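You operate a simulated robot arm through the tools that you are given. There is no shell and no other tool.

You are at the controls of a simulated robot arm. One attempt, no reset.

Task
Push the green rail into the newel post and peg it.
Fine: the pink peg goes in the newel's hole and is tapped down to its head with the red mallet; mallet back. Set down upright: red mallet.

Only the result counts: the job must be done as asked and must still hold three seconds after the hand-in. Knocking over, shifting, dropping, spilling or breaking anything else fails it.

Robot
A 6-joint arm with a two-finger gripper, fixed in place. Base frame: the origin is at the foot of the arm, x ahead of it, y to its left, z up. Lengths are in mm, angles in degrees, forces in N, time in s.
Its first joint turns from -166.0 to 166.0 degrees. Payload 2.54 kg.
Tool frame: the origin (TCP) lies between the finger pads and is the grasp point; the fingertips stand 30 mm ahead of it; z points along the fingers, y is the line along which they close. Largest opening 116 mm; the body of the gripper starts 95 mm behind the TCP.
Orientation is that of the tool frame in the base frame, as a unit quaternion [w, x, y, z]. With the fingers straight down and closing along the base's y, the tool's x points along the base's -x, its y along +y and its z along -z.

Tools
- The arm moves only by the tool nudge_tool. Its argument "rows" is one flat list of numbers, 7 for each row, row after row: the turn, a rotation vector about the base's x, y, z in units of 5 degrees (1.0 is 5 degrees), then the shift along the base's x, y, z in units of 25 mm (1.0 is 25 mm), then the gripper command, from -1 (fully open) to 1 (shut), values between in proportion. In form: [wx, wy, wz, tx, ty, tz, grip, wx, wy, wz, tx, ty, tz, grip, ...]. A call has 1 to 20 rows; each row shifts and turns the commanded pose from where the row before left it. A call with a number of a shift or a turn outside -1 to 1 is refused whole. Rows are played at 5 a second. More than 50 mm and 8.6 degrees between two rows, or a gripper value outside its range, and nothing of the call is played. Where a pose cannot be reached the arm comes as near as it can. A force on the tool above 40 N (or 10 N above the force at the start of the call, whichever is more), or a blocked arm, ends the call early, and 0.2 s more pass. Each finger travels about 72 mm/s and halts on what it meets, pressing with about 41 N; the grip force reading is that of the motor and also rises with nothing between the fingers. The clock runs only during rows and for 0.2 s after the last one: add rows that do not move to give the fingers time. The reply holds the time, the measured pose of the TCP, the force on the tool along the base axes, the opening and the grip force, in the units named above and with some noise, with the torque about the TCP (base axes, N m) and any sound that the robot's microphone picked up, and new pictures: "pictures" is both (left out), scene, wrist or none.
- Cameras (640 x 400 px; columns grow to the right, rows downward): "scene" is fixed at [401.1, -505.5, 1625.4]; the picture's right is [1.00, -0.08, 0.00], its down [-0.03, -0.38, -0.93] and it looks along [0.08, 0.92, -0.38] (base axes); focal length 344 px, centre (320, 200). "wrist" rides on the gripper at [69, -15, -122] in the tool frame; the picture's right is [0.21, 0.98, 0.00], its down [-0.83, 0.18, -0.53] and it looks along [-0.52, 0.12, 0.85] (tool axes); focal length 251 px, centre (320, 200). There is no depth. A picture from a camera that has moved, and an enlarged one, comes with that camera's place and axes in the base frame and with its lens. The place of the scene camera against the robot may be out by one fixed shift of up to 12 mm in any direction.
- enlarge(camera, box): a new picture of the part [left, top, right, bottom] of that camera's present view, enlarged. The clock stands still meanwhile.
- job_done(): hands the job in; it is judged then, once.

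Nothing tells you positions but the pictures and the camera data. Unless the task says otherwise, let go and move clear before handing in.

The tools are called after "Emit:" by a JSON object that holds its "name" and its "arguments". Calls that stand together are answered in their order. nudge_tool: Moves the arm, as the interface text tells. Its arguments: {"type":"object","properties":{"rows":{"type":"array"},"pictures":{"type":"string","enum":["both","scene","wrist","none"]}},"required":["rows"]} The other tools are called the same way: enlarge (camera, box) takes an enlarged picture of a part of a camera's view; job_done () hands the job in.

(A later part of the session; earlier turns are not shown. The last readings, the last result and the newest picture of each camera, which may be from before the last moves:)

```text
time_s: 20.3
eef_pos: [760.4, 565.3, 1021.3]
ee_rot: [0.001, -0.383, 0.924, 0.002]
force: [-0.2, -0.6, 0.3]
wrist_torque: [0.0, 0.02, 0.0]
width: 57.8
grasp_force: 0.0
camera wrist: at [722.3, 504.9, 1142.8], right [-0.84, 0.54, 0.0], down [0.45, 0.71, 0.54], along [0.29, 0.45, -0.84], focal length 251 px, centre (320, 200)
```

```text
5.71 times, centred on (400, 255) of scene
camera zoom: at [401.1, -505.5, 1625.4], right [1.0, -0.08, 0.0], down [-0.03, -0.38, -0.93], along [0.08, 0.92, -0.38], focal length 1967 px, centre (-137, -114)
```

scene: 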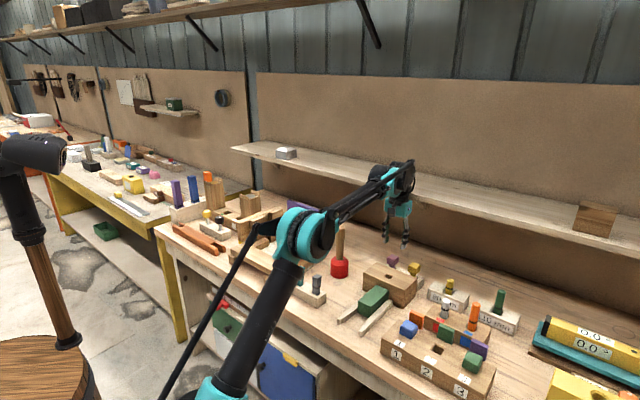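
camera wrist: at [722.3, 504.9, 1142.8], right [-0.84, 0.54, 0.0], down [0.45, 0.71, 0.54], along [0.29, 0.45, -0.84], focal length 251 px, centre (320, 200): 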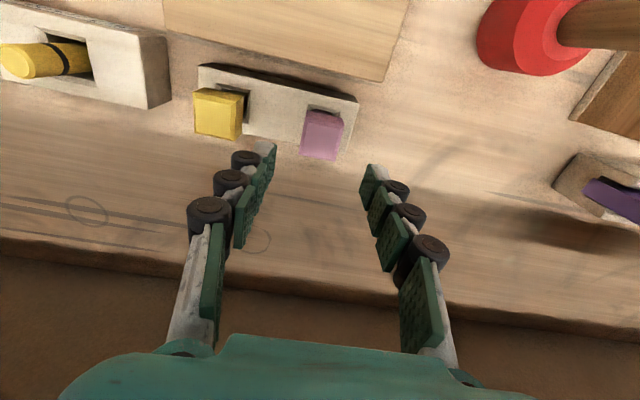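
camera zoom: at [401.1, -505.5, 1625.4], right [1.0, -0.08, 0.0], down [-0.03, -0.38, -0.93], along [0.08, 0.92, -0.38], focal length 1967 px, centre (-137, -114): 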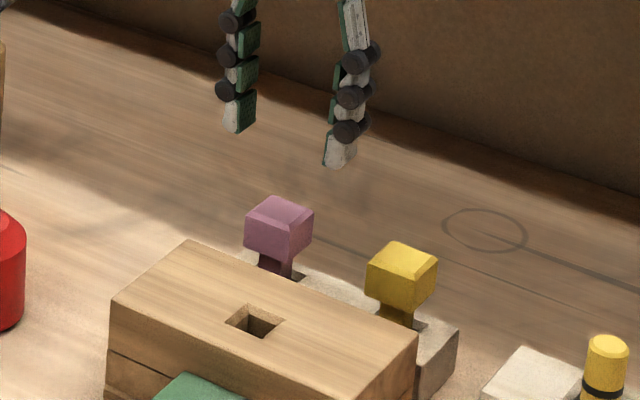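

The TCP is now within about 1 mm of directly above the pink head. I'll descend straight and grip the head with the tips just above its underside.

Emit:
{"name": "nudge_tool", "arguments": {"rows": [0, 0, 0, 0, 0, -0.7, 0, 0, 0, 0, 0, 0, -0.7, 0, 0, 0, 0, 0, 0, -0.7, 0, 0, 0, 0, 0, 0, -0.7, 0, 0, 0, 0, 0, 0, 0, 0]}}

Emit:
{"name": "enlarge", "arguments": {"camera": "wrist", "box": [240, 100, 400, 220]}}

Emit:
{"name": "enlarge", "arguments": {"camera": "scene", "box": [350, 220, 450, 290]}}

```text
time_s: 21.5
eef_pos: [761.2, 565.2, 950.9]
ee_rot: [0.0, -0.383, 0.924, 0.001]
force: [-0.4, 0.3, -0.1]
wrist_torque: [0.05, -0.02, 0.01]
width: 57.9
grasp_force: 0.2
camera wrist: at [722.7, 504.7, 1072.6], right [-0.84, 0.54, 0.0], down [0.46, 0.71, 0.54], along [0.29, 0.45, -0.84], focal length 251 px, centre (320, 200)
```

scene: 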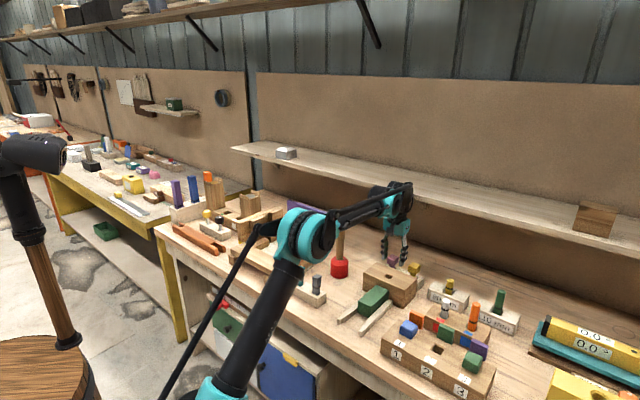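
wrist: 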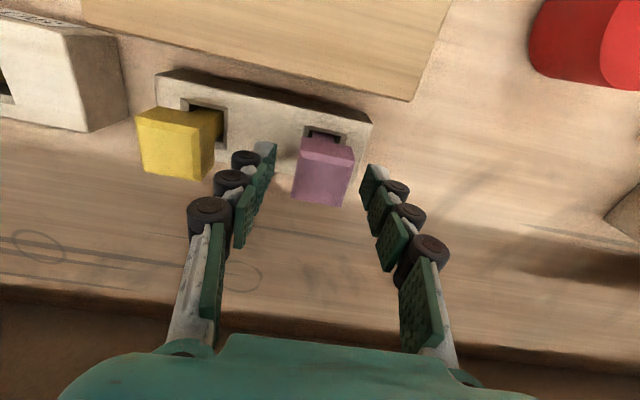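

```text
3.33 times, centred on (320, 160) of wrist
camera zoom: at [722.7, 504.7, 1072.6], right [-0.84, 0.54, 0.0], down [0.46, 0.71, 0.54], along [0.29, 0.45, -0.84], focal length 838 px, centre (320, 333)
```

zoom: 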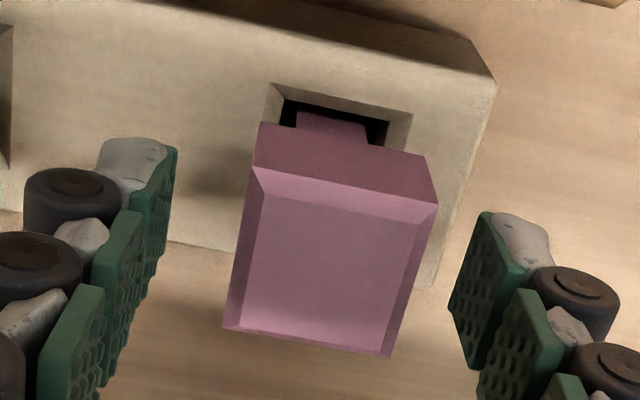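

```text
5.71 times, centred on (400, 255) of scene
camera zoom: at [401.1, -505.5, 1625.4], right [1.0, -0.08, 0.0], down [-0.03, -0.38, -0.93], along [0.08, 0.92, -0.38], focal length 1967 px, centre (-137, -114)
```

zoom: 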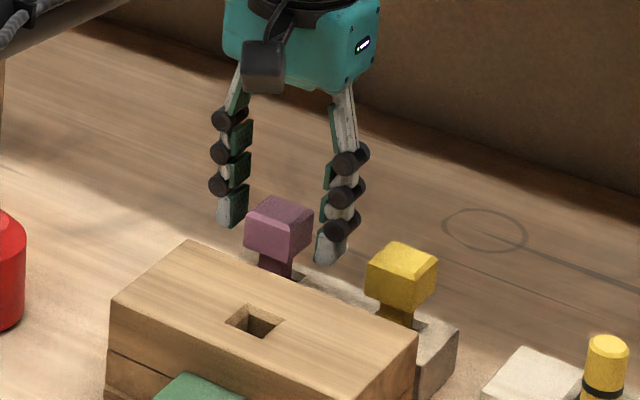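

The head is centred between the fingers, so I'll close the grip.

Emit:
{"name": "nudge_tool", "arguments": {"rows": [0, 0, 0, 0, 0, 0, 1, 0, 0, 0, 0, 0, 0, 1, 0, 0, 0, 0, 0, 0, 1, 0, 0, 0, 0, 0, 0, 1]}}

Emit:
{"name": "enlarge", "arguments": {"camera": "wrist", "box": [240, 100, 400, 220]}}

Emit:
{"name": "enlarge", "arguments": {"camera": "scene", "box": [350, 220, 450, 290]}}

```text
time_s: 22.5
eef_pos: [759.2, 565.7, 952.0]
ee_rot: [0.0, -0.383, 0.924, 0.001]
force: [-0.3, 1.3, -0.9]
wrist_torque: [0.0, -0.01, -0.02]
width: 30.4
grasp_force: 41.4
camera wrist: at [722.7, 504.8, 1072.8], right [-0.84, 0.54, 0.0], down [0.46, 0.71, 0.54], along [0.29, 0.45, -0.84], focal length 251 px, centre (320, 200)
```

scene: 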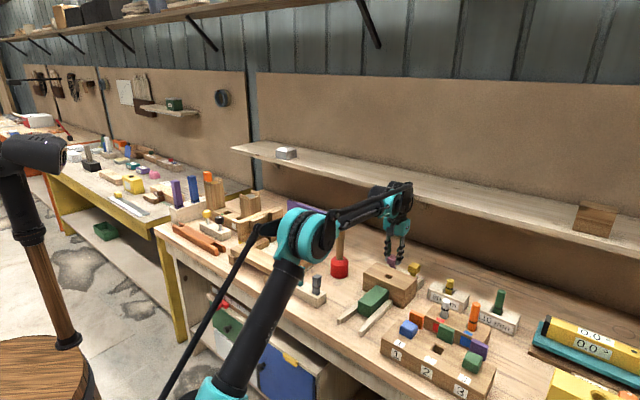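
wrist: 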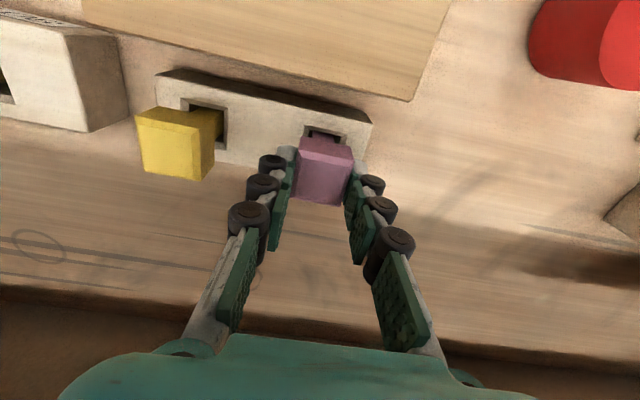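

```text
3.33 times, centred on (320, 160) of wrist
camera zoom: at [722.7, 504.8, 1072.8], right [-0.84, 0.54, 0.0], down [0.46, 0.71, 0.54], along [0.29, 0.45, -0.84], focal length 838 px, centre (320, 333)
```

zoom: 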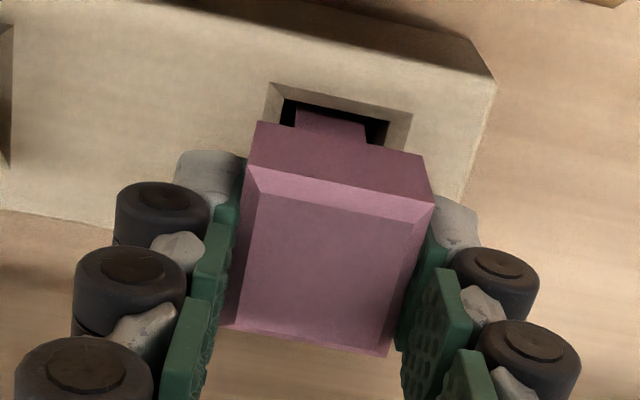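

```text
5.71 times, centred on (400, 255) of scene
camera zoom: at [401.1, -505.5, 1625.4], right [1.0, -0.08, 0.0], down [-0.03, -0.38, -0.93], along [0.08, 0.92, -0.38], focal length 1967 px, centre (-137, -114)
```

zoom: 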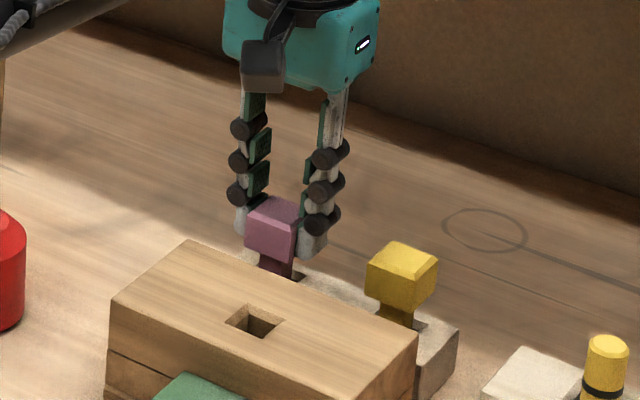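

The head is gripped, with the opening at 30.4 mm. I'll lift straight up and look.

Emit:
{"name": "nudge_tool", "arguments": {"rows": [0, 0, 0, 0, 0, 0.4, 1, 0, 0, 0, 0, 0, 0.6, 1, 0, 0, 0, 0, 0, 0.8, 1, 0, 0, 0, 0, 0, 0.8, 1, 0, 0, 0, 0, 0, 0.8, 1, 0, 0, 0, 0, 0, 0.6, 1]}}

Emit:
{"name": "enlarge", "arguments": {"camera": "wrist", "box": [240, 100, 400, 220]}}

Emit:
{"name": "enlarge", "arguments": {"camera": "scene", "box": [350, 200, 450, 270]}}

```text
time_s: 23.9
eef_pos: [761.0, 564.1, 1052.8]
ee_rot: [0.0, -0.383, 0.924, 0.001]
force: [0.0, 0.9, 0.0]
wrist_torque: [0.01, 0.0, 0.03]
width: 30.5
grasp_force: 40.6
camera wrist: at [723.0, 504.6, 1172.8], right [-0.84, 0.54, 0.0], down [0.46, 0.71, 0.54], along [0.29, 0.45, -0.84], focal length 251 px, centre (320, 200)
```

scene: 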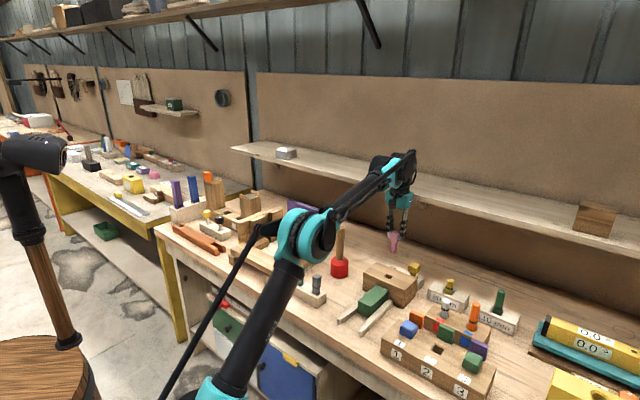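
wrist: 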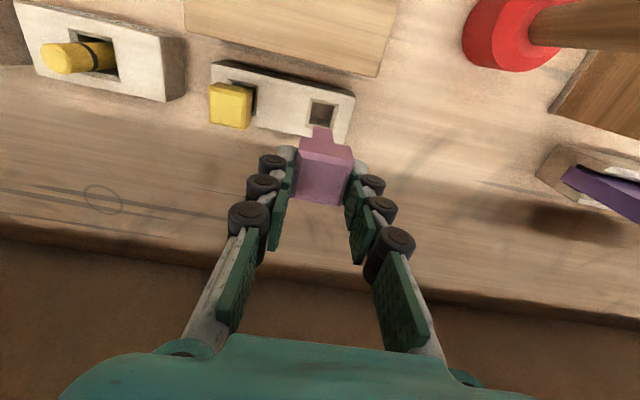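

```text
3.33 times, centred on (320, 160) of wrist
camera zoom: at [723.0, 504.6, 1172.8], right [-0.84, 0.54, 0.0], down [0.46, 0.71, 0.54], along [0.29, 0.45, -0.84], focal length 838 px, centre (320, 333)
```

zoom: 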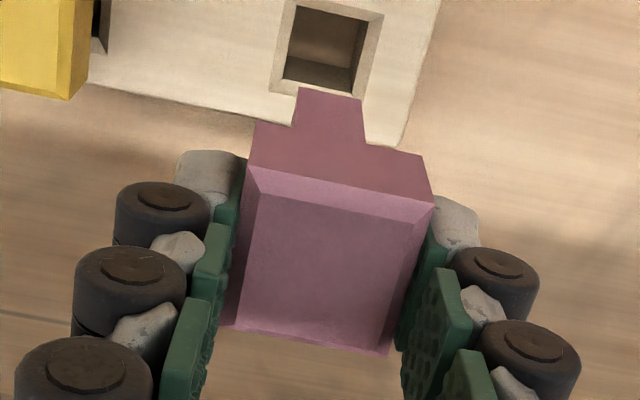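

```text
5.71 times, centred on (400, 235) of scene
camera zoom: at [401.1, -505.5, 1625.4], right [1.0, -0.08, 0.0], down [-0.03, -0.38, -0.93], along [0.08, 0.92, -0.38], focal length 1967 px, centre (-137, 0)
```

zoom: 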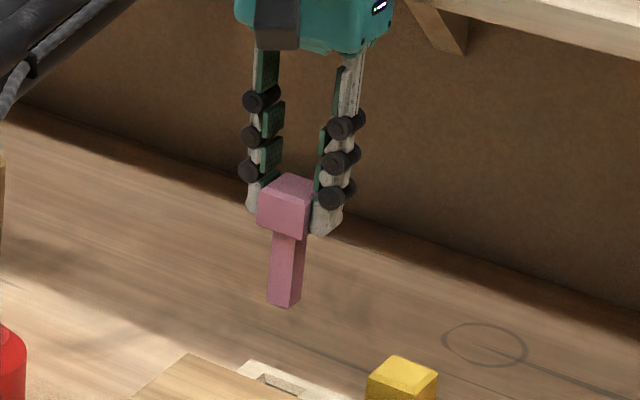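

The peg is held upright, with a shaft about 50 mm long that clears the newel top. I'll move it over the hole.

Emit:
{"name": "nudge_tool", "arguments": {"rows": [0, 0, 0, -0.293, -0.682, 0, 1, 0, 0, 0, -0.293, -0.682, 0, 1, 0, 0, 0, -0.293, -0.682, 0, 1, 0, 0, 0, -0.293, -0.682, 0, 1, 0, 0, 0, -0.293, -0.682, 0, 1, 0, 0, 0, -0.293, -0.682, 0, 1, 0, 0, 0, 0, 0, -0.5, 1, 0, 0, 0, 0, 0, 0, 1]}}

Emit:
{"name": "enlarge", "arguments": {"camera": "wrist", "box": [240, 80, 400, 200]}}

Emit:
{"name": "enlarge", "arguments": {"camera": "scene", "box": [340, 220, 440, 290]}}

```text
time_s: 25.7
eef_pos: [717.5, 462.3, 1038.9]
ee_rot: [0.0, -0.383, 0.924, 0.001]
force: [0.0, -0.7, 0.2]
wrist_torque: [0.01, -0.03, 0.04]
width: 30.6
grasp_force: 40.7
camera wrist: at [678.7, 401.9, 1160.1], right [-0.84, 0.54, 0.0], down [0.46, 0.71, 0.54], along [0.29, 0.45, -0.84], focal length 251 px, centre (320, 200)
```

scene: 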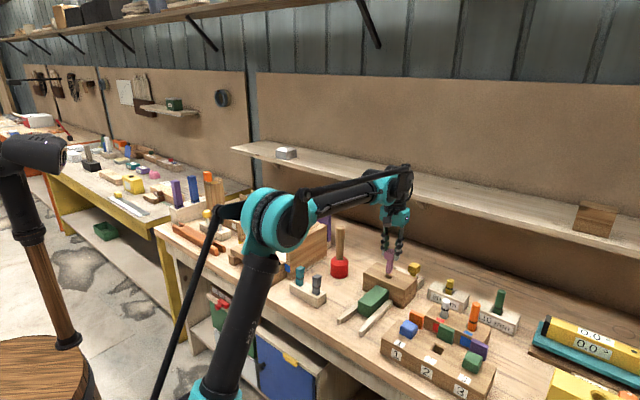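
wrist: 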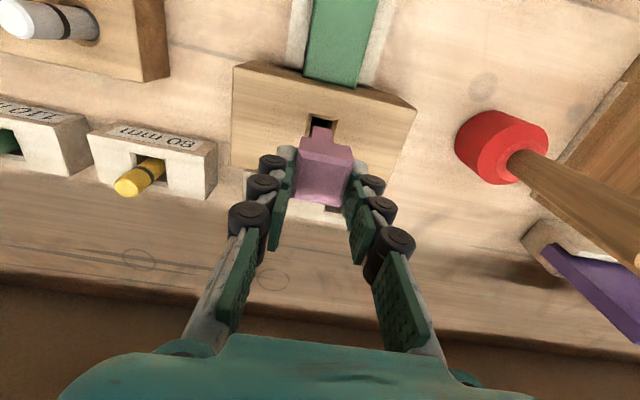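

```text
3.33 times, centred on (320, 140) of wrist
camera zoom: at [678.7, 401.9, 1160.1], right [-0.84, 0.54, 0.0], down [0.46, 0.71, 0.54], along [0.29, 0.45, -0.84], focal length 838 px, centre (320, 400)
```

zoom: 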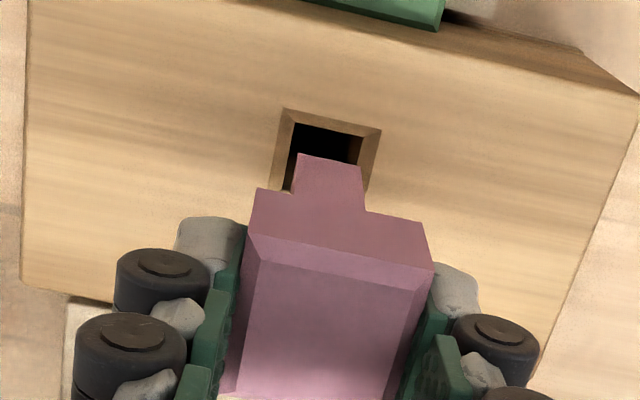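

```text
5.71 times, centred on (390, 255) of scene
camera zoom: at [401.1, -505.5, 1625.4], right [1.0, -0.08, 0.0], down [-0.03, -0.38, -0.93], along [0.08, 0.92, -0.38], focal length 1967 px, centre (-80, -114)
```

zoom: 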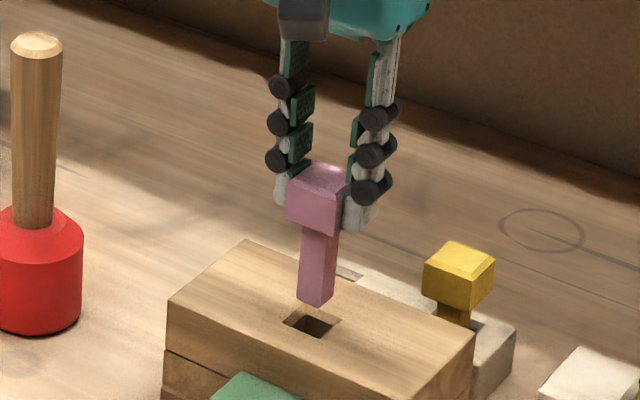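

The peg looks to be over the hole within a couple of mm. I'll zoom in to check alignment before lowering.

Emit:
{"name": "enlarge", "arguments": {"camera": "scene", "box": [375, 245, 415, 275]}}

Emit:
{"name": "enlarge", "arguments": {"camera": "wrist", "box": [295, 100, 350, 140]}}

```text
13.33 times, centred on (395, 260) of scene
camera zoom: at [401.1, -505.5, 1625.4], right [1.0, -0.08, 0.0], down [-0.03, -0.38, -0.93], along [0.08, 0.92, -0.38], focal length 4589 px, centre (-680, -600)
```

zoom: 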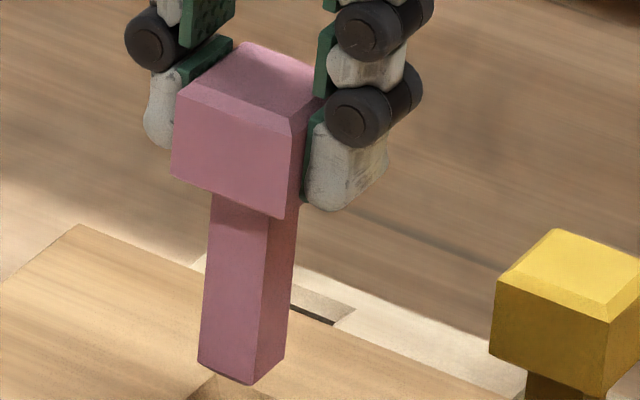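

```text
10.00 times, centred on (322, 120) of wrist
camera zoom: at [678.7, 401.9, 1160.1], right [-0.84, 0.54, 0.0], down [0.46, 0.71, 0.54], along [0.29, 0.45, -0.84], focal length 2514 px, centre (295, 1000)
```

zoom: 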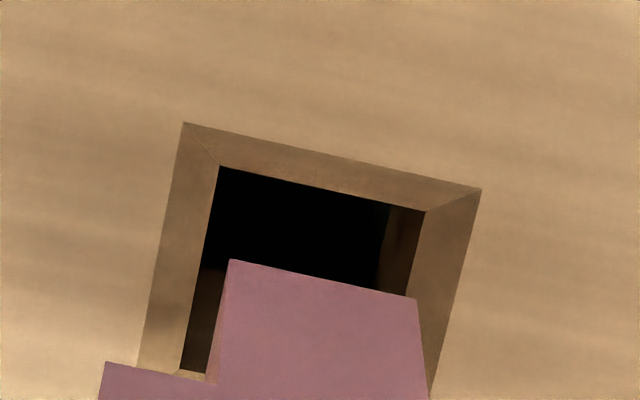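

Alignment looks good, within about 1.5 mm against a generous chamfer. I'll lower slowly and watch the force.

Emit:
{"name": "nudge_tool", "arguments": {"rows": [0, 0, 0, 0, 0, -0.3, 1, 0, 0, 0, 0, 0, -0.3, 1, 0, 0, 0, 0, 0, -0.2, 1, 0, 0, 0, 0, 0, -0.2, 1, 0, 0, 0, 0, 0, -0.2, 1]}}

Emit:
{"name": "enlarge", "arguments": {"camera": "wrist", "box": [240, 80, 400, 200]}}

Emit:
{"name": "enlarge", "arguments": {"camera": "scene", "box": [340, 220, 440, 290]}}

```text
time_s: 26.9
eef_pos: [716.2, 462.3, 1009.0]
ee_rot: [0.0, -0.383, 0.924, 0.001]
force: [0.8, 0.2, -0.2]
wrist_torque: [-0.02, 0.01, 0.01]
width: 30.5
grasp_force: 41.5
camera wrist: at [678.6, 402.2, 1130.3], right [-0.84, 0.54, 0.0], down [0.46, 0.71, 0.54], along [0.29, 0.45, -0.84], focal length 251 px, centre (320, 200)
```

scene: 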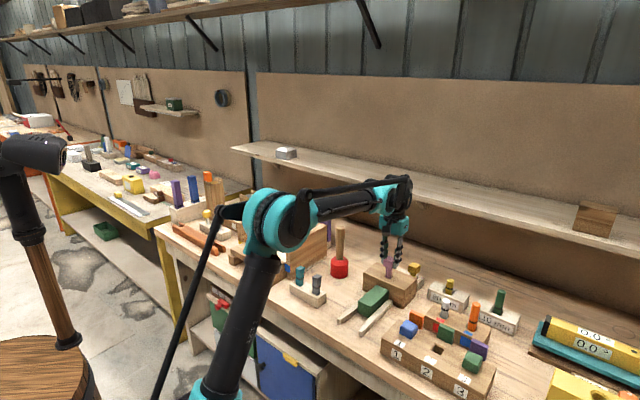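
wrist: 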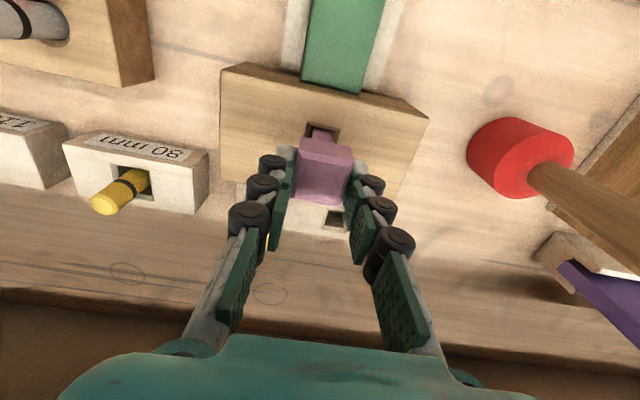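

```text
3.33 times, centred on (320, 140) of wrist
camera zoom: at [678.6, 402.2, 1130.3], right [-0.84, 0.54, 0.0], down [0.46, 0.71, 0.54], along [0.29, 0.45, -0.84], focal length 838 px, centre (320, 400)
```

zoom: 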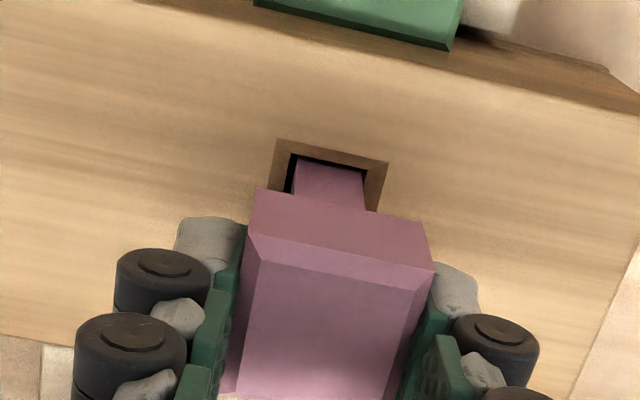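

```text
5.71 times, centred on (390, 255) of scene
camera zoom: at [401.1, -505.5, 1625.4], right [1.0, -0.08, 0.0], down [-0.03, -0.38, -0.93], along [0.08, 0.92, -0.38], focal length 1967 px, centre (-80, -114)
```

zoom: 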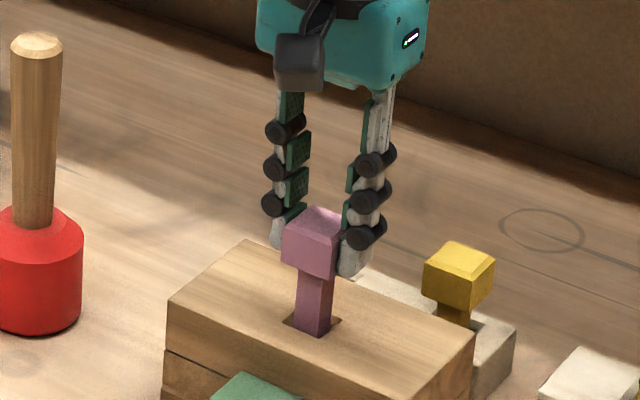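

The shaft has entered the hole with no force. I'll continue down.

Emit:
{"name": "nudge_tool", "arguments": {"rows": [0, 0, 0, 0, 0, -0.2, 1, 0, 0, 0, 0, 0, -0.2, 1, 0, 0, 0, 0, 0, -0.2, 1, 0, 0, 0, 0, 0, -0.2, 1, 0, 0, 0, 0, 0, -0.1, 1]}}

Emit:
{"name": "enlarge", "arguments": {"camera": "scene", "box": [340, 220, 440, 290]}}

```text
time_s: 28.1
eef_pos: [715.7, 462.6, 987.4]
ee_rot: [0.001, -0.383, 0.924, 0.0]
force: [0.7, -0.8, 28.7]
wrist_torque: [-0.01, -0.08, 0.0]
width: 30.5
grasp_force: 40.9
camera wrist: at [677.6, 401.3, 1108.6], right [-0.84, 0.54, 0.0], down [0.45, 0.71, 0.54], along [0.29, 0.45, -0.84], focal length 251 px, centre (320, 200)
```

scene: 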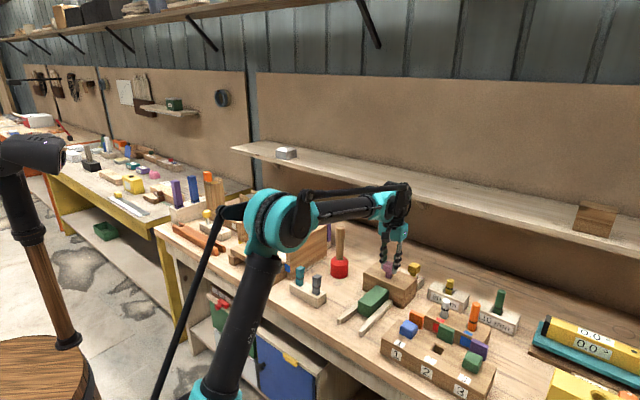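
wrist: 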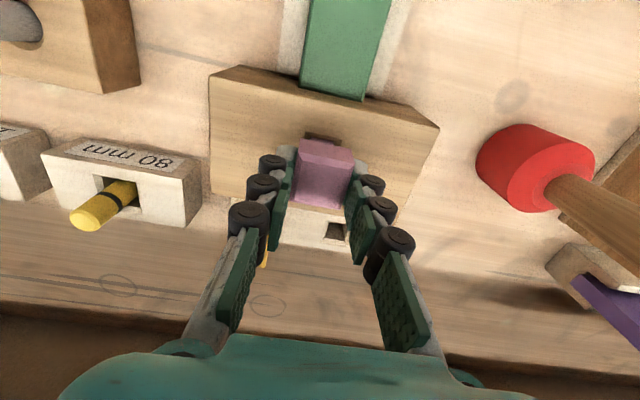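

```text
5.71 times, centred on (390, 255) of scene
camera zoom: at [401.1, -505.5, 1625.4], right [1.0, -0.08, 0.0], down [-0.03, -0.38, -0.93], along [0.08, 0.92, -0.38], focal length 1967 px, centre (-80, -114)
```

zoom: 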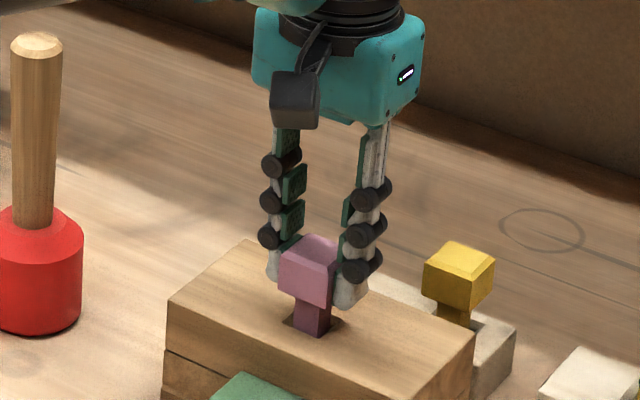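

There is 28.7 N of resistance with the head still about 20 mm proud, which fits a snug peg that needs tapping. I'll relieve the force, release and inspect.

Emit:
{"name": "nudge_tool", "arguments": {"rows": [0, 0, 0, 0, 0, 0.03, 1, 0, 0, 0, 0, 0, 0, 0, 0, 0, 0, 0, 0, 0, 0, 0, 0, 0, 0, 0, 0, 0]}}

Emit:
{"name": "enlarge", "arguments": {"camera": "wrist", "box": [240, 80, 400, 200]}}

Emit:
{"name": "enlarge", "arguments": {"camera": "scene", "box": [340, 220, 440, 290]}}

```text
time_s: 29.1
eef_pos: [715.6, 461.9, 987.4]
ee_rot: [0.002, -0.383, 0.924, 0.002]
force: [0.1, 0.1, -0.2]
wrist_torque: [0.02, 0.03, 0.01]
width: 58.1
grasp_force: 0.0
camera wrist: at [678.5, 402.1, 1108.4], right [-0.84, 0.54, 0.0], down [0.46, 0.71, 0.54], along [0.29, 0.45, -0.84], focal length 251 px, centre (320, 200)
```

scene: 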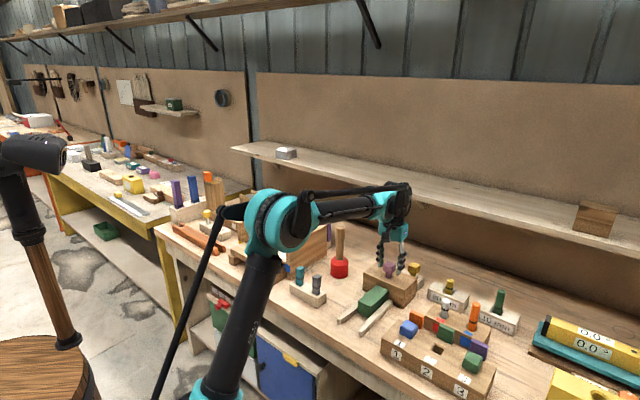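
wrist: 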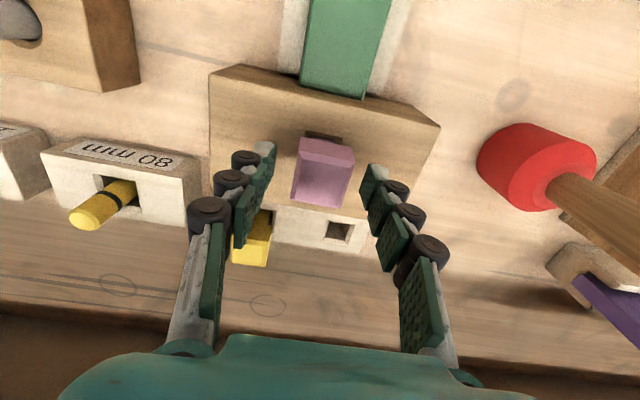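

```text
3.33 times, centred on (320, 140) of wrist
camera zoom: at [678.5, 402.1, 1108.4], right [-0.84, 0.54, 0.0], down [0.46, 0.71, 0.54], along [0.29, 0.45, -0.84], focal length 838 px, centre (320, 400)
```

zoom: 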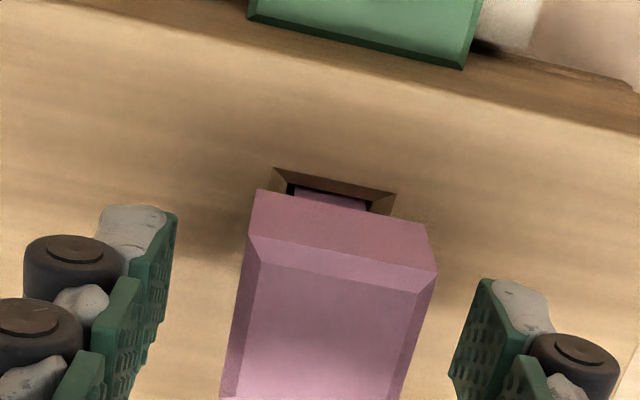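

```text
5.71 times, centred on (390, 255) of scene
camera zoom: at [401.1, -505.5, 1625.4], right [1.0, -0.08, 0.0], down [-0.03, -0.38, -0.93], along [0.08, 0.92, -0.38], focal length 1967 px, centre (-80, -114)
```

zoom: 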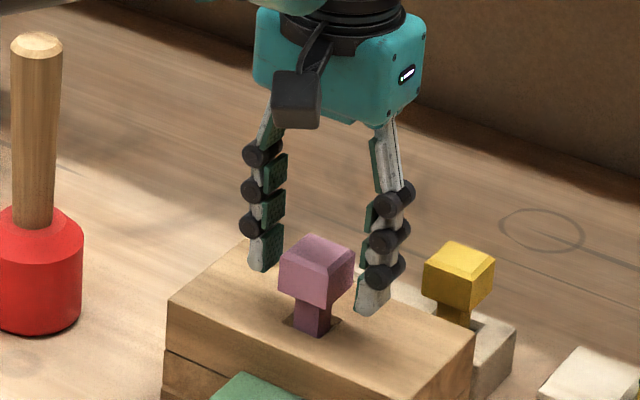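

The peg stands upright in the newel hole. I'll rise clear and move the camera over to look at the mallet.

Emit:
{"name": "nudge_tool", "arguments": {"rows": [0, 0, 0, 0, 0, 0.6, 0, 0, 0, 0, 0, 0, 1, 0, 0, 0, 0, 0, 0, 1, 0, 0, 0, 0, 0, 0, 1, 0, 0, 0, 0, 0, 0, 1, 0, 0, 0, 0, 0, 0, 1, 0, 0, 0, 0, 0, 0, 1, 0, 0, 0, 0, -0.9, 0.36, 0.2, -0.5, 0, 0, 0, -0.9, 0.36, 0, -0.5, 0, 0, 0, -0.9, 0.36, 0, -1, 0, 0, 0, -0.9, 0.36, 0, -1, 0, 0, 0, -0.9, 0.36, 0, -1, 0, 0, 0, -0.9, 0.36, 0, -1, 0, 0, 0, -0.9, 0.36, 0, -1, 0, 0, 0, -0.9, 0.36, 0, -1, 0, 0, 0, 0, 0, 0, -1]}}

Emit:
{"name": "enlarge", "arguments": {"camera": "scene", "box": [280, 190, 440, 300]}}

```text
time_s: 32.5
eef_pos: [537.0, 533.9, 1158.3]
ee_rot: [0.001, -0.383, 0.924, 0.001]
force: [0.3, -0.1, 0.6]
wrist_torque: [0.03, 0.0, 0.01]
width: 116.0
grasp_force: 0.0
camera wrist: at [498.8, 474.4, 1279.3], right [-0.84, 0.54, 0.0], down [0.46, 0.71, 0.54], along [0.29, 0.45, -0.84], focal length 251 px, centre (320, 200)
```

scene: 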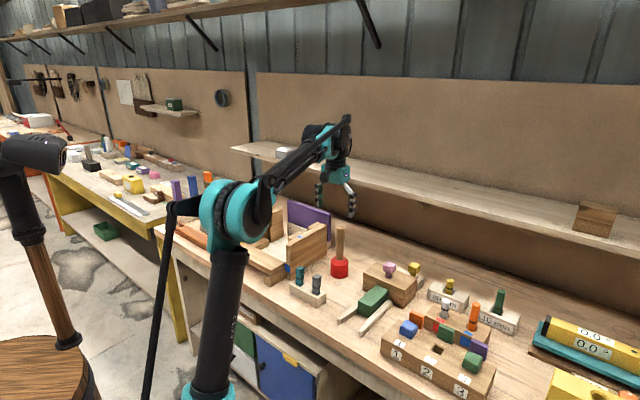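
wrist: 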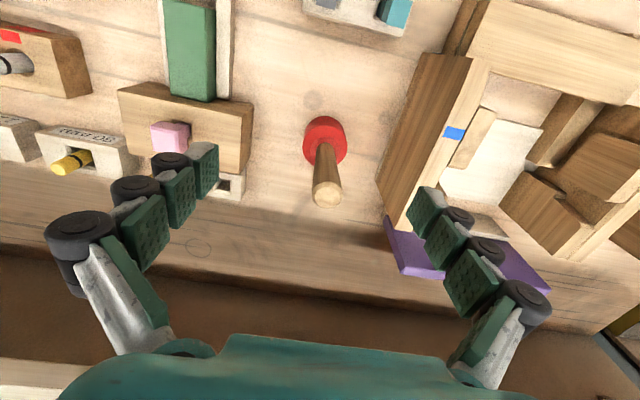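

```text
3.64 times, centred on (360, 245) of scene
camera zoom: at [401.1, -505.5, 1625.4], right [1.0, -0.08, 0.0], down [-0.03, -0.38, -0.93], along [0.08, 0.92, -0.38], focal length 1252 px, centre (174, 36)
```

zoom: 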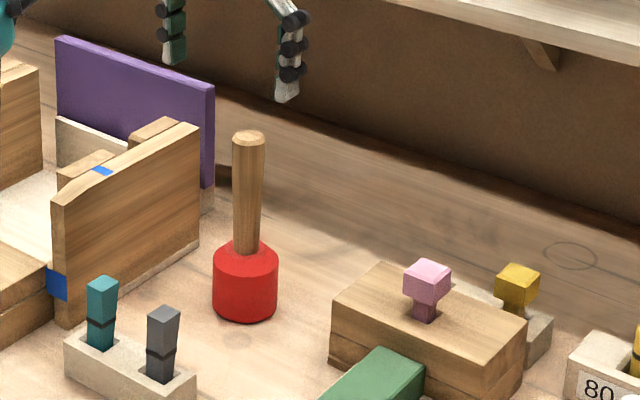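

The mallet is in clear view, with a wooden board to its left. I'll zoom in for exact coordinates.

Emit:
{"name": "enlarge", "arguments": {"camera": "wrist", "box": [260, 100, 420, 220]}}

Emit:
{"name": "enlarge", "arguments": {"camera": "scene", "box": [310, 210, 370, 290]}}

```text
3.33 times, centred on (340, 160) of wrist
camera zoom: at [498.8, 474.4, 1279.3], right [-0.84, 0.54, 0.0], down [0.46, 0.71, 0.54], along [0.29, 0.45, -0.84], focal length 838 px, centre (253, 333)
```

zoom: 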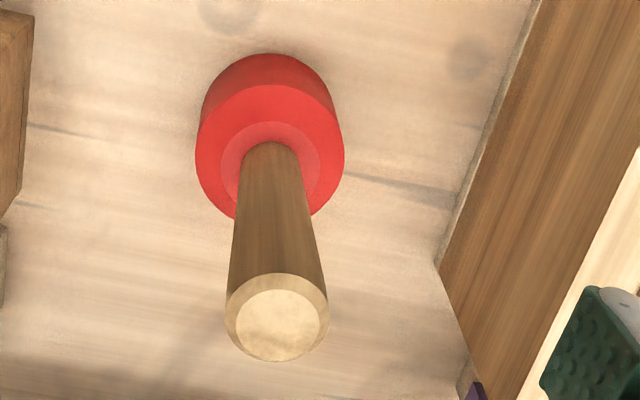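

```text
5.00 times, centred on (340, 250) of scene
camera zoom: at [401.1, -505.5, 1625.4], right [1.0, -0.08, 0.0], down [-0.03, -0.38, -0.93], along [0.08, 0.92, -0.38], focal length 1721 px, centre (220, -50)
```

zoom: 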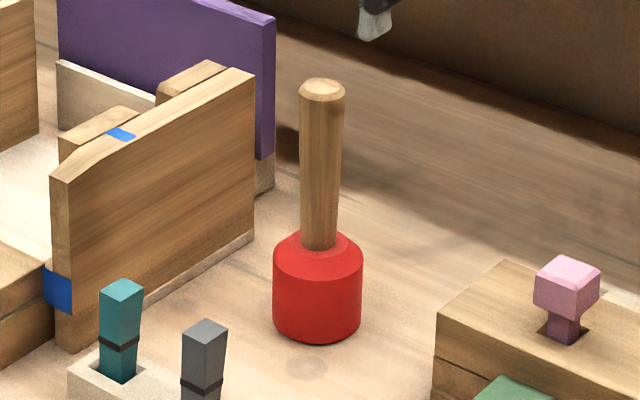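

The mallet axis is at about (566, 592.5), with the handle top at z≈1058 and the handle about 32 mm thick. I'll move above it with a 70 mm opening and check the centring.

Emit:
{"name": "nudge_tool", "arguments": {"rows": [0, 0, 0, 0.293, 0.585, 0, -0.2, 0, 0, 0, 0.293, 0.585, 0, -0.2, 0, 0, 0, 0.293, 0.585, 0, -0.2, 0, 0, 0, 0.293, 0.585, 0, -0.2, 0, 0, 0, 0, 0, -0.8, -0.2, 0, 0, 0, 0, 0, -0.8, -0.2, 0, 0, 0, 0, 0, 0, -0.2]}}

Emit:
{"name": "enlarge", "arguments": {"camera": "wrist", "box": [240, 100, 400, 220]}}

Emit:
{"name": "enlarge", "arguments": {"camera": "scene", "box": [290, 170, 390, 290]}}

```text
time_s: 34.1
eef_pos: [565.8, 593.7, 1116.7]
ee_rot: [0.0, -0.383, 0.924, 0.001]
force: [-0.9, -0.8, 0.5]
wrist_torque: [0.02, 0.01, -0.04]
width: 69.5
grasp_force: 0.0
camera wrist: at [528.1, 532.7, 1238.4], right [-0.84, 0.54, 0.0], down [0.46, 0.71, 0.54], along [0.29, 0.45, -0.84], focal length 251 px, centre (320, 200)
```

scene: 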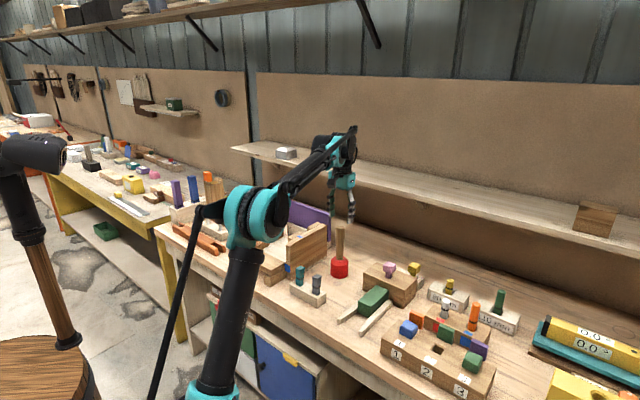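
wrist: 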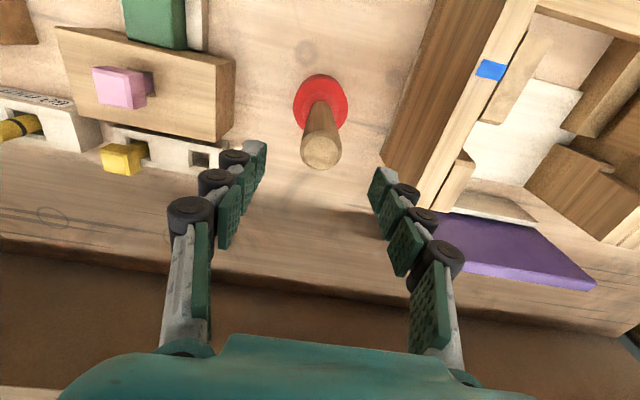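

```text
3.33 times, centred on (320, 160) of wrist
camera zoom: at [528.1, 532.7, 1238.4], right [-0.84, 0.54, 0.0], down [0.46, 0.71, 0.54], along [0.29, 0.45, -0.84], focal length 838 px, centre (320, 333)
```

zoom: 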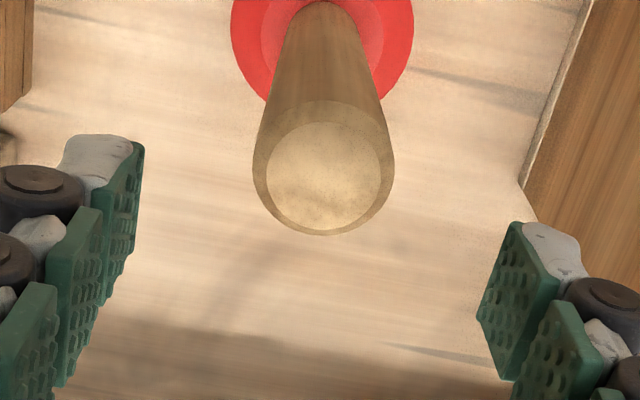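

```text
3.33 times, centred on (340, 230) of scene
camera zoom: at [401.1, -505.5, 1625.4], right [1.0, -0.08, 0.0], down [-0.03, -0.38, -0.93], along [0.08, 0.92, -0.38], focal length 1147 px, centre (253, 100)
```

zoom: 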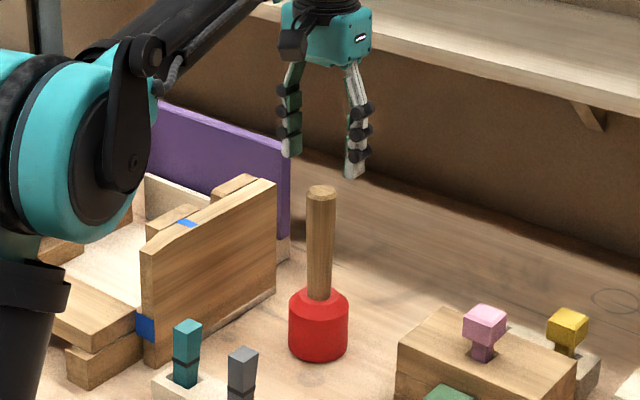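

The handle is centred. I'll descend around it to grip at z≈995.

Emit:
{"name": "nudge_tool", "arguments": {"rows": [0, 0, 0, 0.02, 0.03, -0.8, -0.2, 0, 0, 0, 0.02, 0.03, -0.8, -0.2, 0, 0, 0, 0, 0, -0.8, -0.2, 0, 0, 0, 0, 0, -0.8, -0.2, 0, 0, 0, 0, 0, -0.8, -0.2, 0, 0, 0, 0, 0, -0.8, -0.2, 0, 0, 0, 0, 0, 0, -0.2]}}

Emit:
{"name": "enlarge", "arguments": {"camera": "scene", "box": [290, 170, 390, 290]}}

```text
time_s: 35.7
eef_pos: [566.0, 593.5, 997.7]
ee_rot: [0.0, -0.382, 0.924, 0.0]
force: [0.6, 0.3, 0.4]
wrist_torque: [0.01, 0.03, -0.01]
width: 69.5
grasp_force: 0.0
camera wrist: at [528.7, 534.4, 1118.4], right [-0.84, 0.54, 0.0], down [0.46, 0.71, 0.54], along [0.29, 0.45, -0.84], focal length 251 px, centre (320, 200)
```

scene: 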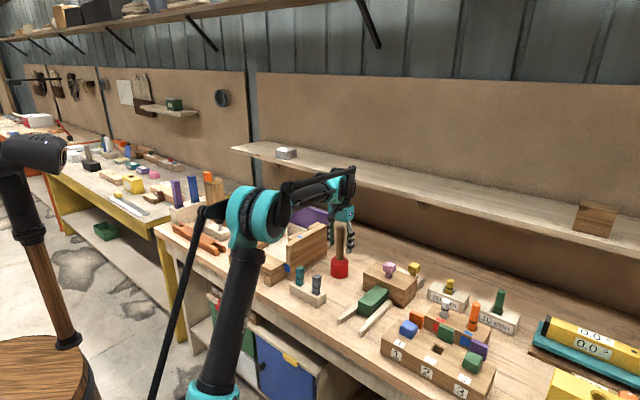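
wrist: 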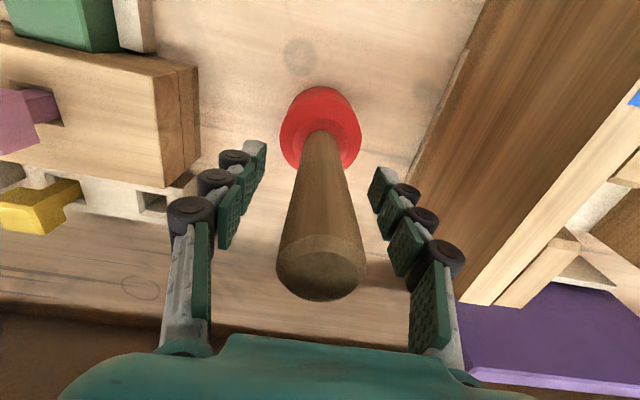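

```text
3.33 times, centred on (340, 230) of scene
camera zoom: at [401.1, -505.5, 1625.4], right [1.0, -0.08, 0.0], down [-0.03, -0.38, -0.93], along [0.08, 0.92, -0.38], focal length 1147 px, centre (253, 100)
```

zoom: 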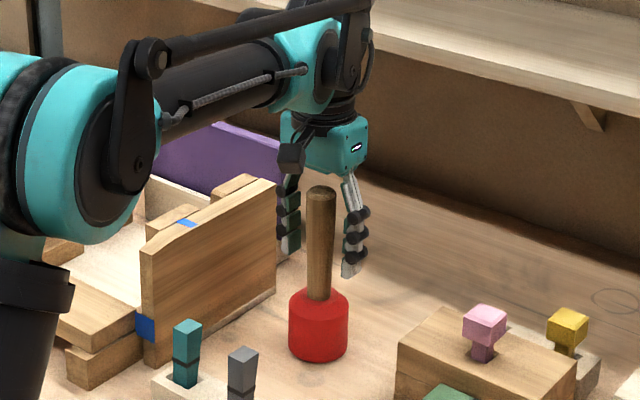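

The fingers straddle the handle evenly. Closing now.

Emit:
{"name": "nudge_tool", "arguments": {"rows": [0, 0, 0, 0, 0, 0, 1, 0, 0, 0, 0, 0, 0, 1, 0, 0, 0, 0, 0, 0, 1, 0, 0, 0, 0, 0, 0, 1]}}

```text
time_s: 36.7
eef_pos: [566.1, 594.2, 998.2]
ee_rot: [0.001, -0.383, 0.924, 0.001]
force: [-0.3, 0.3, -0.7]
wrist_torque: [-0.03, 0.0, 0.01]
width: 28.7
grasp_force: 41.2
camera wrist: at [528.7, 534.4, 1118.5], right [-0.84, 0.54, 0.0], down [0.46, 0.71, 0.54], along [0.29, 0.45, -0.84], focal length 251 px, centre (320, 200)
```

scene: 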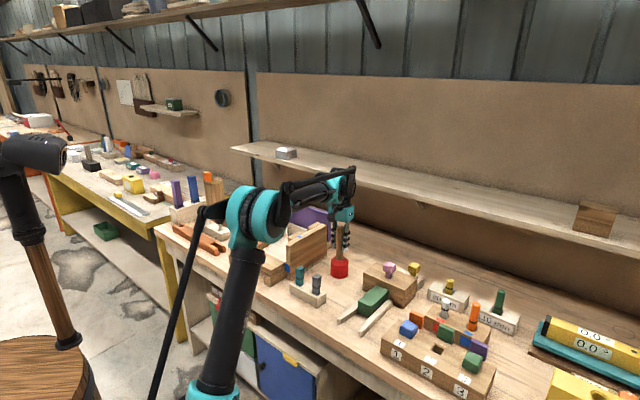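
wrist: 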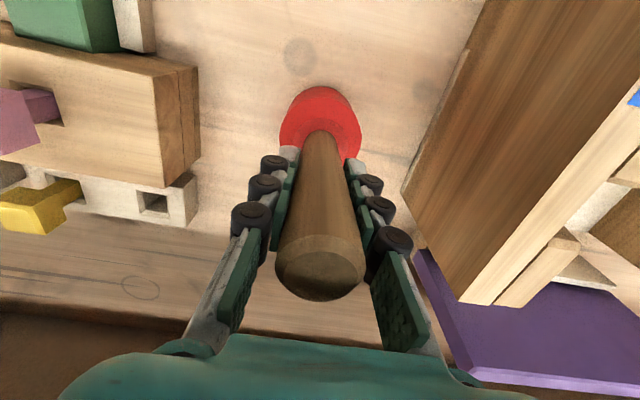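

The mallet is gripped, with the opening at 28.7 mm. I'll lift it straight up 165 mm.

Emit:
{"name": "nudge_tool", "arguments": {"rows": [0, 0, 0, 0, 0, 0.4, 1, 0, 0, 0, 0, 0, 0.7, 1, 0, 0, 0, 0, 0, 0.9, 1, 0, 0, 0, 0, 0, 0.9, 1, 0, 0, 0, 0, 0, 0.9, 1, 0, 0, 0, 0, 0, 0.9, 1, 0, 0, 0, 0, 0, 0.9, 1, 0, 0, 0, 0, 0, 0.7, 1, 0, 0, 0, 0, 0, 0.3, 1]}}

```text
time_s: 38.7
eef_pos: [567.4, 594.8, 1162.6]
ee_rot: [0.001, -0.383, 0.924, 0.001]
force: [0.7, 0.1, -2.8]
wrist_torque: [-0.01, -0.01, -0.03]
width: 28.3
grasp_force: 41.3
camera wrist: at [529.2, 534.2, 1283.8], right [-0.84, 0.54, 0.0], down [0.46, 0.71, 0.54], along [0.29, 0.45, -0.84], focal length 251 px, centre (320, 200)
```

scene: 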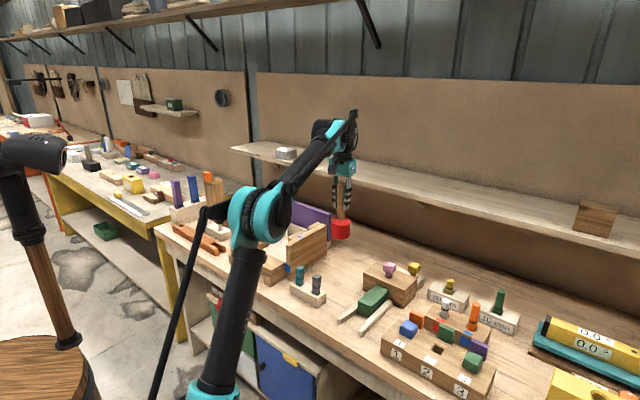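
wrist: 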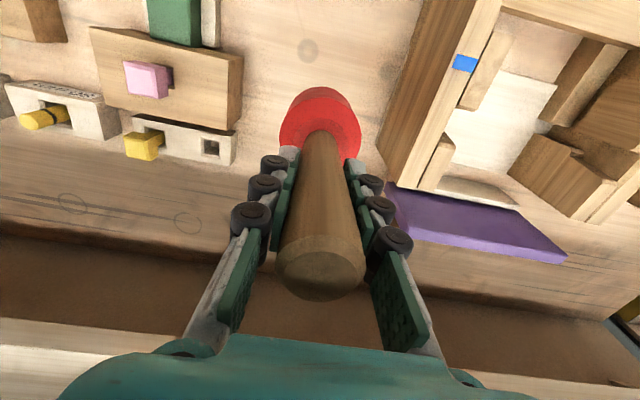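

The mallet weighs about 2.8 N and hangs straight. I'll move it over the peg.

Emit:
{"name": "nudge_tool", "arguments": {"rows": [0, 0, 0, 0.74, -0.67, 0, 1, 0, 0, 0, 0.74, -0.67, 0, 1, 0, 0, 0, 0.74, -0.67, 0, 1, 0, 0, 0, 0.74, -0.67, 0, 1, 0, 0, 0, 0.74, -0.67, 0, 1, 0, 0, 0, 0.74, -0.67, 0, 1, 0, 0, 0, 0.74, -0.67, 0, 1, 0, 0, 0, 0.74, -0.67, 0, 1, 0, 0, 0, 0, 0, 0, 1]}}

Emit:
{"name": "enlarge", "arguments": {"camera": "scene", "box": [340, 190, 440, 290]}}

Emit:
{"name": "enlarge", "arguments": {"camera": "wrist", "box": [220, 40, 420, 200]}}

```text
time_s: 40.7
eef_pos: [715.6, 459.2, 1162.0]
ee_rot: [0.001, -0.383, 0.924, 0.002]
force: [1.5, -0.2, -2.2]
wrist_torque: [-0.01, 0.02, 0.0]
width: 28.7
grasp_force: 40.5
camera wrist: at [677.4, 399.1, 1283.7], right [-0.84, 0.54, 0.0], down [0.46, 0.71, 0.54], along [0.29, 0.45, -0.84], focal length 251 px, centre (320, 200)
```

scene: 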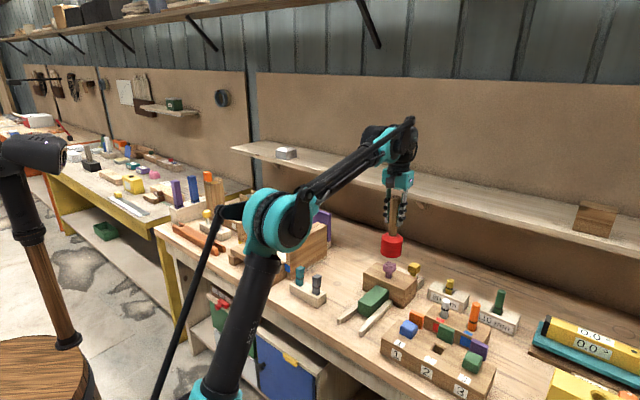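
wrist: 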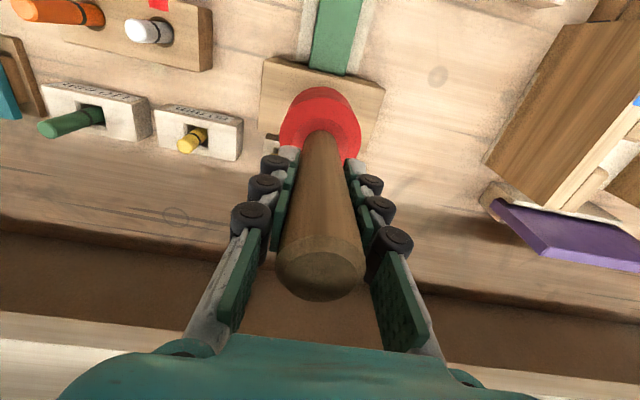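

```text
4.00 times, centred on (390, 240) of scene
camera zoom: at [401.1, -505.5, 1625.4], right [1.0, -0.08, 0.0], down [-0.03, -0.38, -0.93], along [0.08, 0.92, -0.38], focal length 1377 px, centre (40, 40)
```

zoom: 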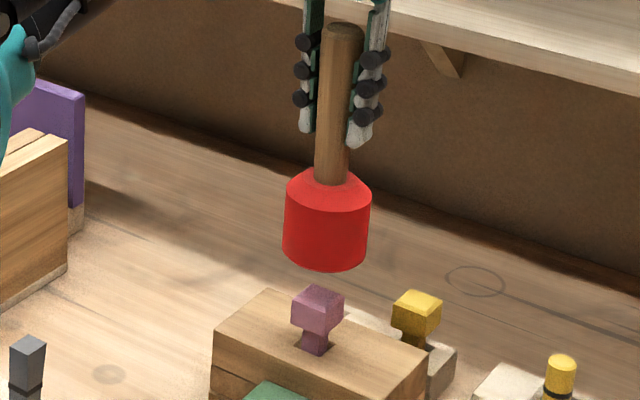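

```text
2.50 times, centred on (320, 120) of wrist
camera zoom: at [677.4, 399.1, 1283.7], right [-0.84, 0.54, 0.0], down [0.46, 0.71, 0.54], along [0.29, 0.45, -0.84], focal length 629 px, centre (320, 400)
```

zoom: 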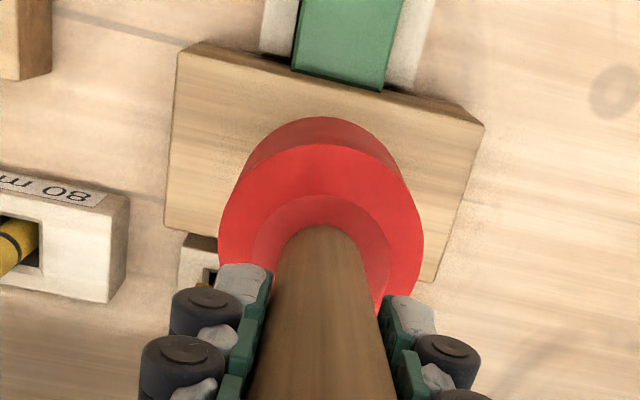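

The mallet face is over the peg head. I'll lower to just above it and check from the side.

Emit:
{"name": "nudge_tool", "arguments": {"rows": [0, 0, 0, 0, 0, -0.7, 1, 0, 0, 0, 0, 0, -0.6, 1, 0, 0, 0, 0, 0, -0.3, 1, 0, 0, 0, 0, 0, 0, 1], "pictures": "scene"}}

Emit:
{"name": "enlarge", "arguments": {"camera": "scene", "box": [350, 220, 430, 300]}}

```text
time_s: 41.7
eef_pos: [715.0, 460.0, 1122.5]
ee_rot: [0.001, -0.382, 0.924, 0.001]
force: [0.5, 0.0, -2.1]
wrist_torque: [-0.02, -0.01, 0.01]
width: 28.8
grasp_force: 40.9
```

scene: 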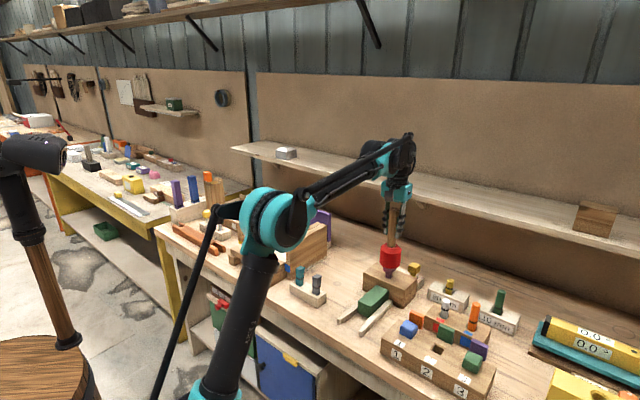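

```text
5.00 times, centred on (390, 260) of scene
camera zoom: at [401.1, -505.5, 1625.4], right [1.0, -0.08, 0.0], down [-0.03, -0.38, -0.93], along [0.08, 0.92, -0.38], focal length 1721 px, centre (-30, -100)
```

zoom: 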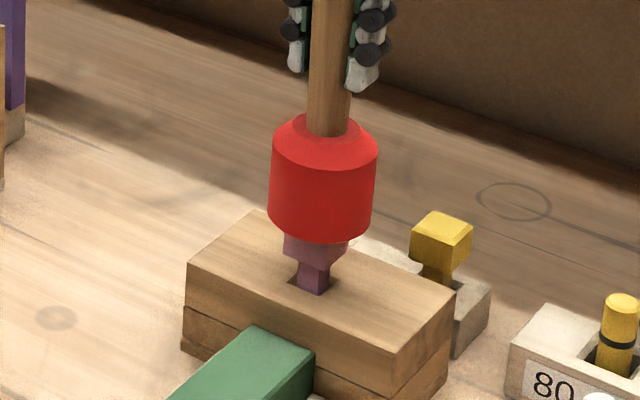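

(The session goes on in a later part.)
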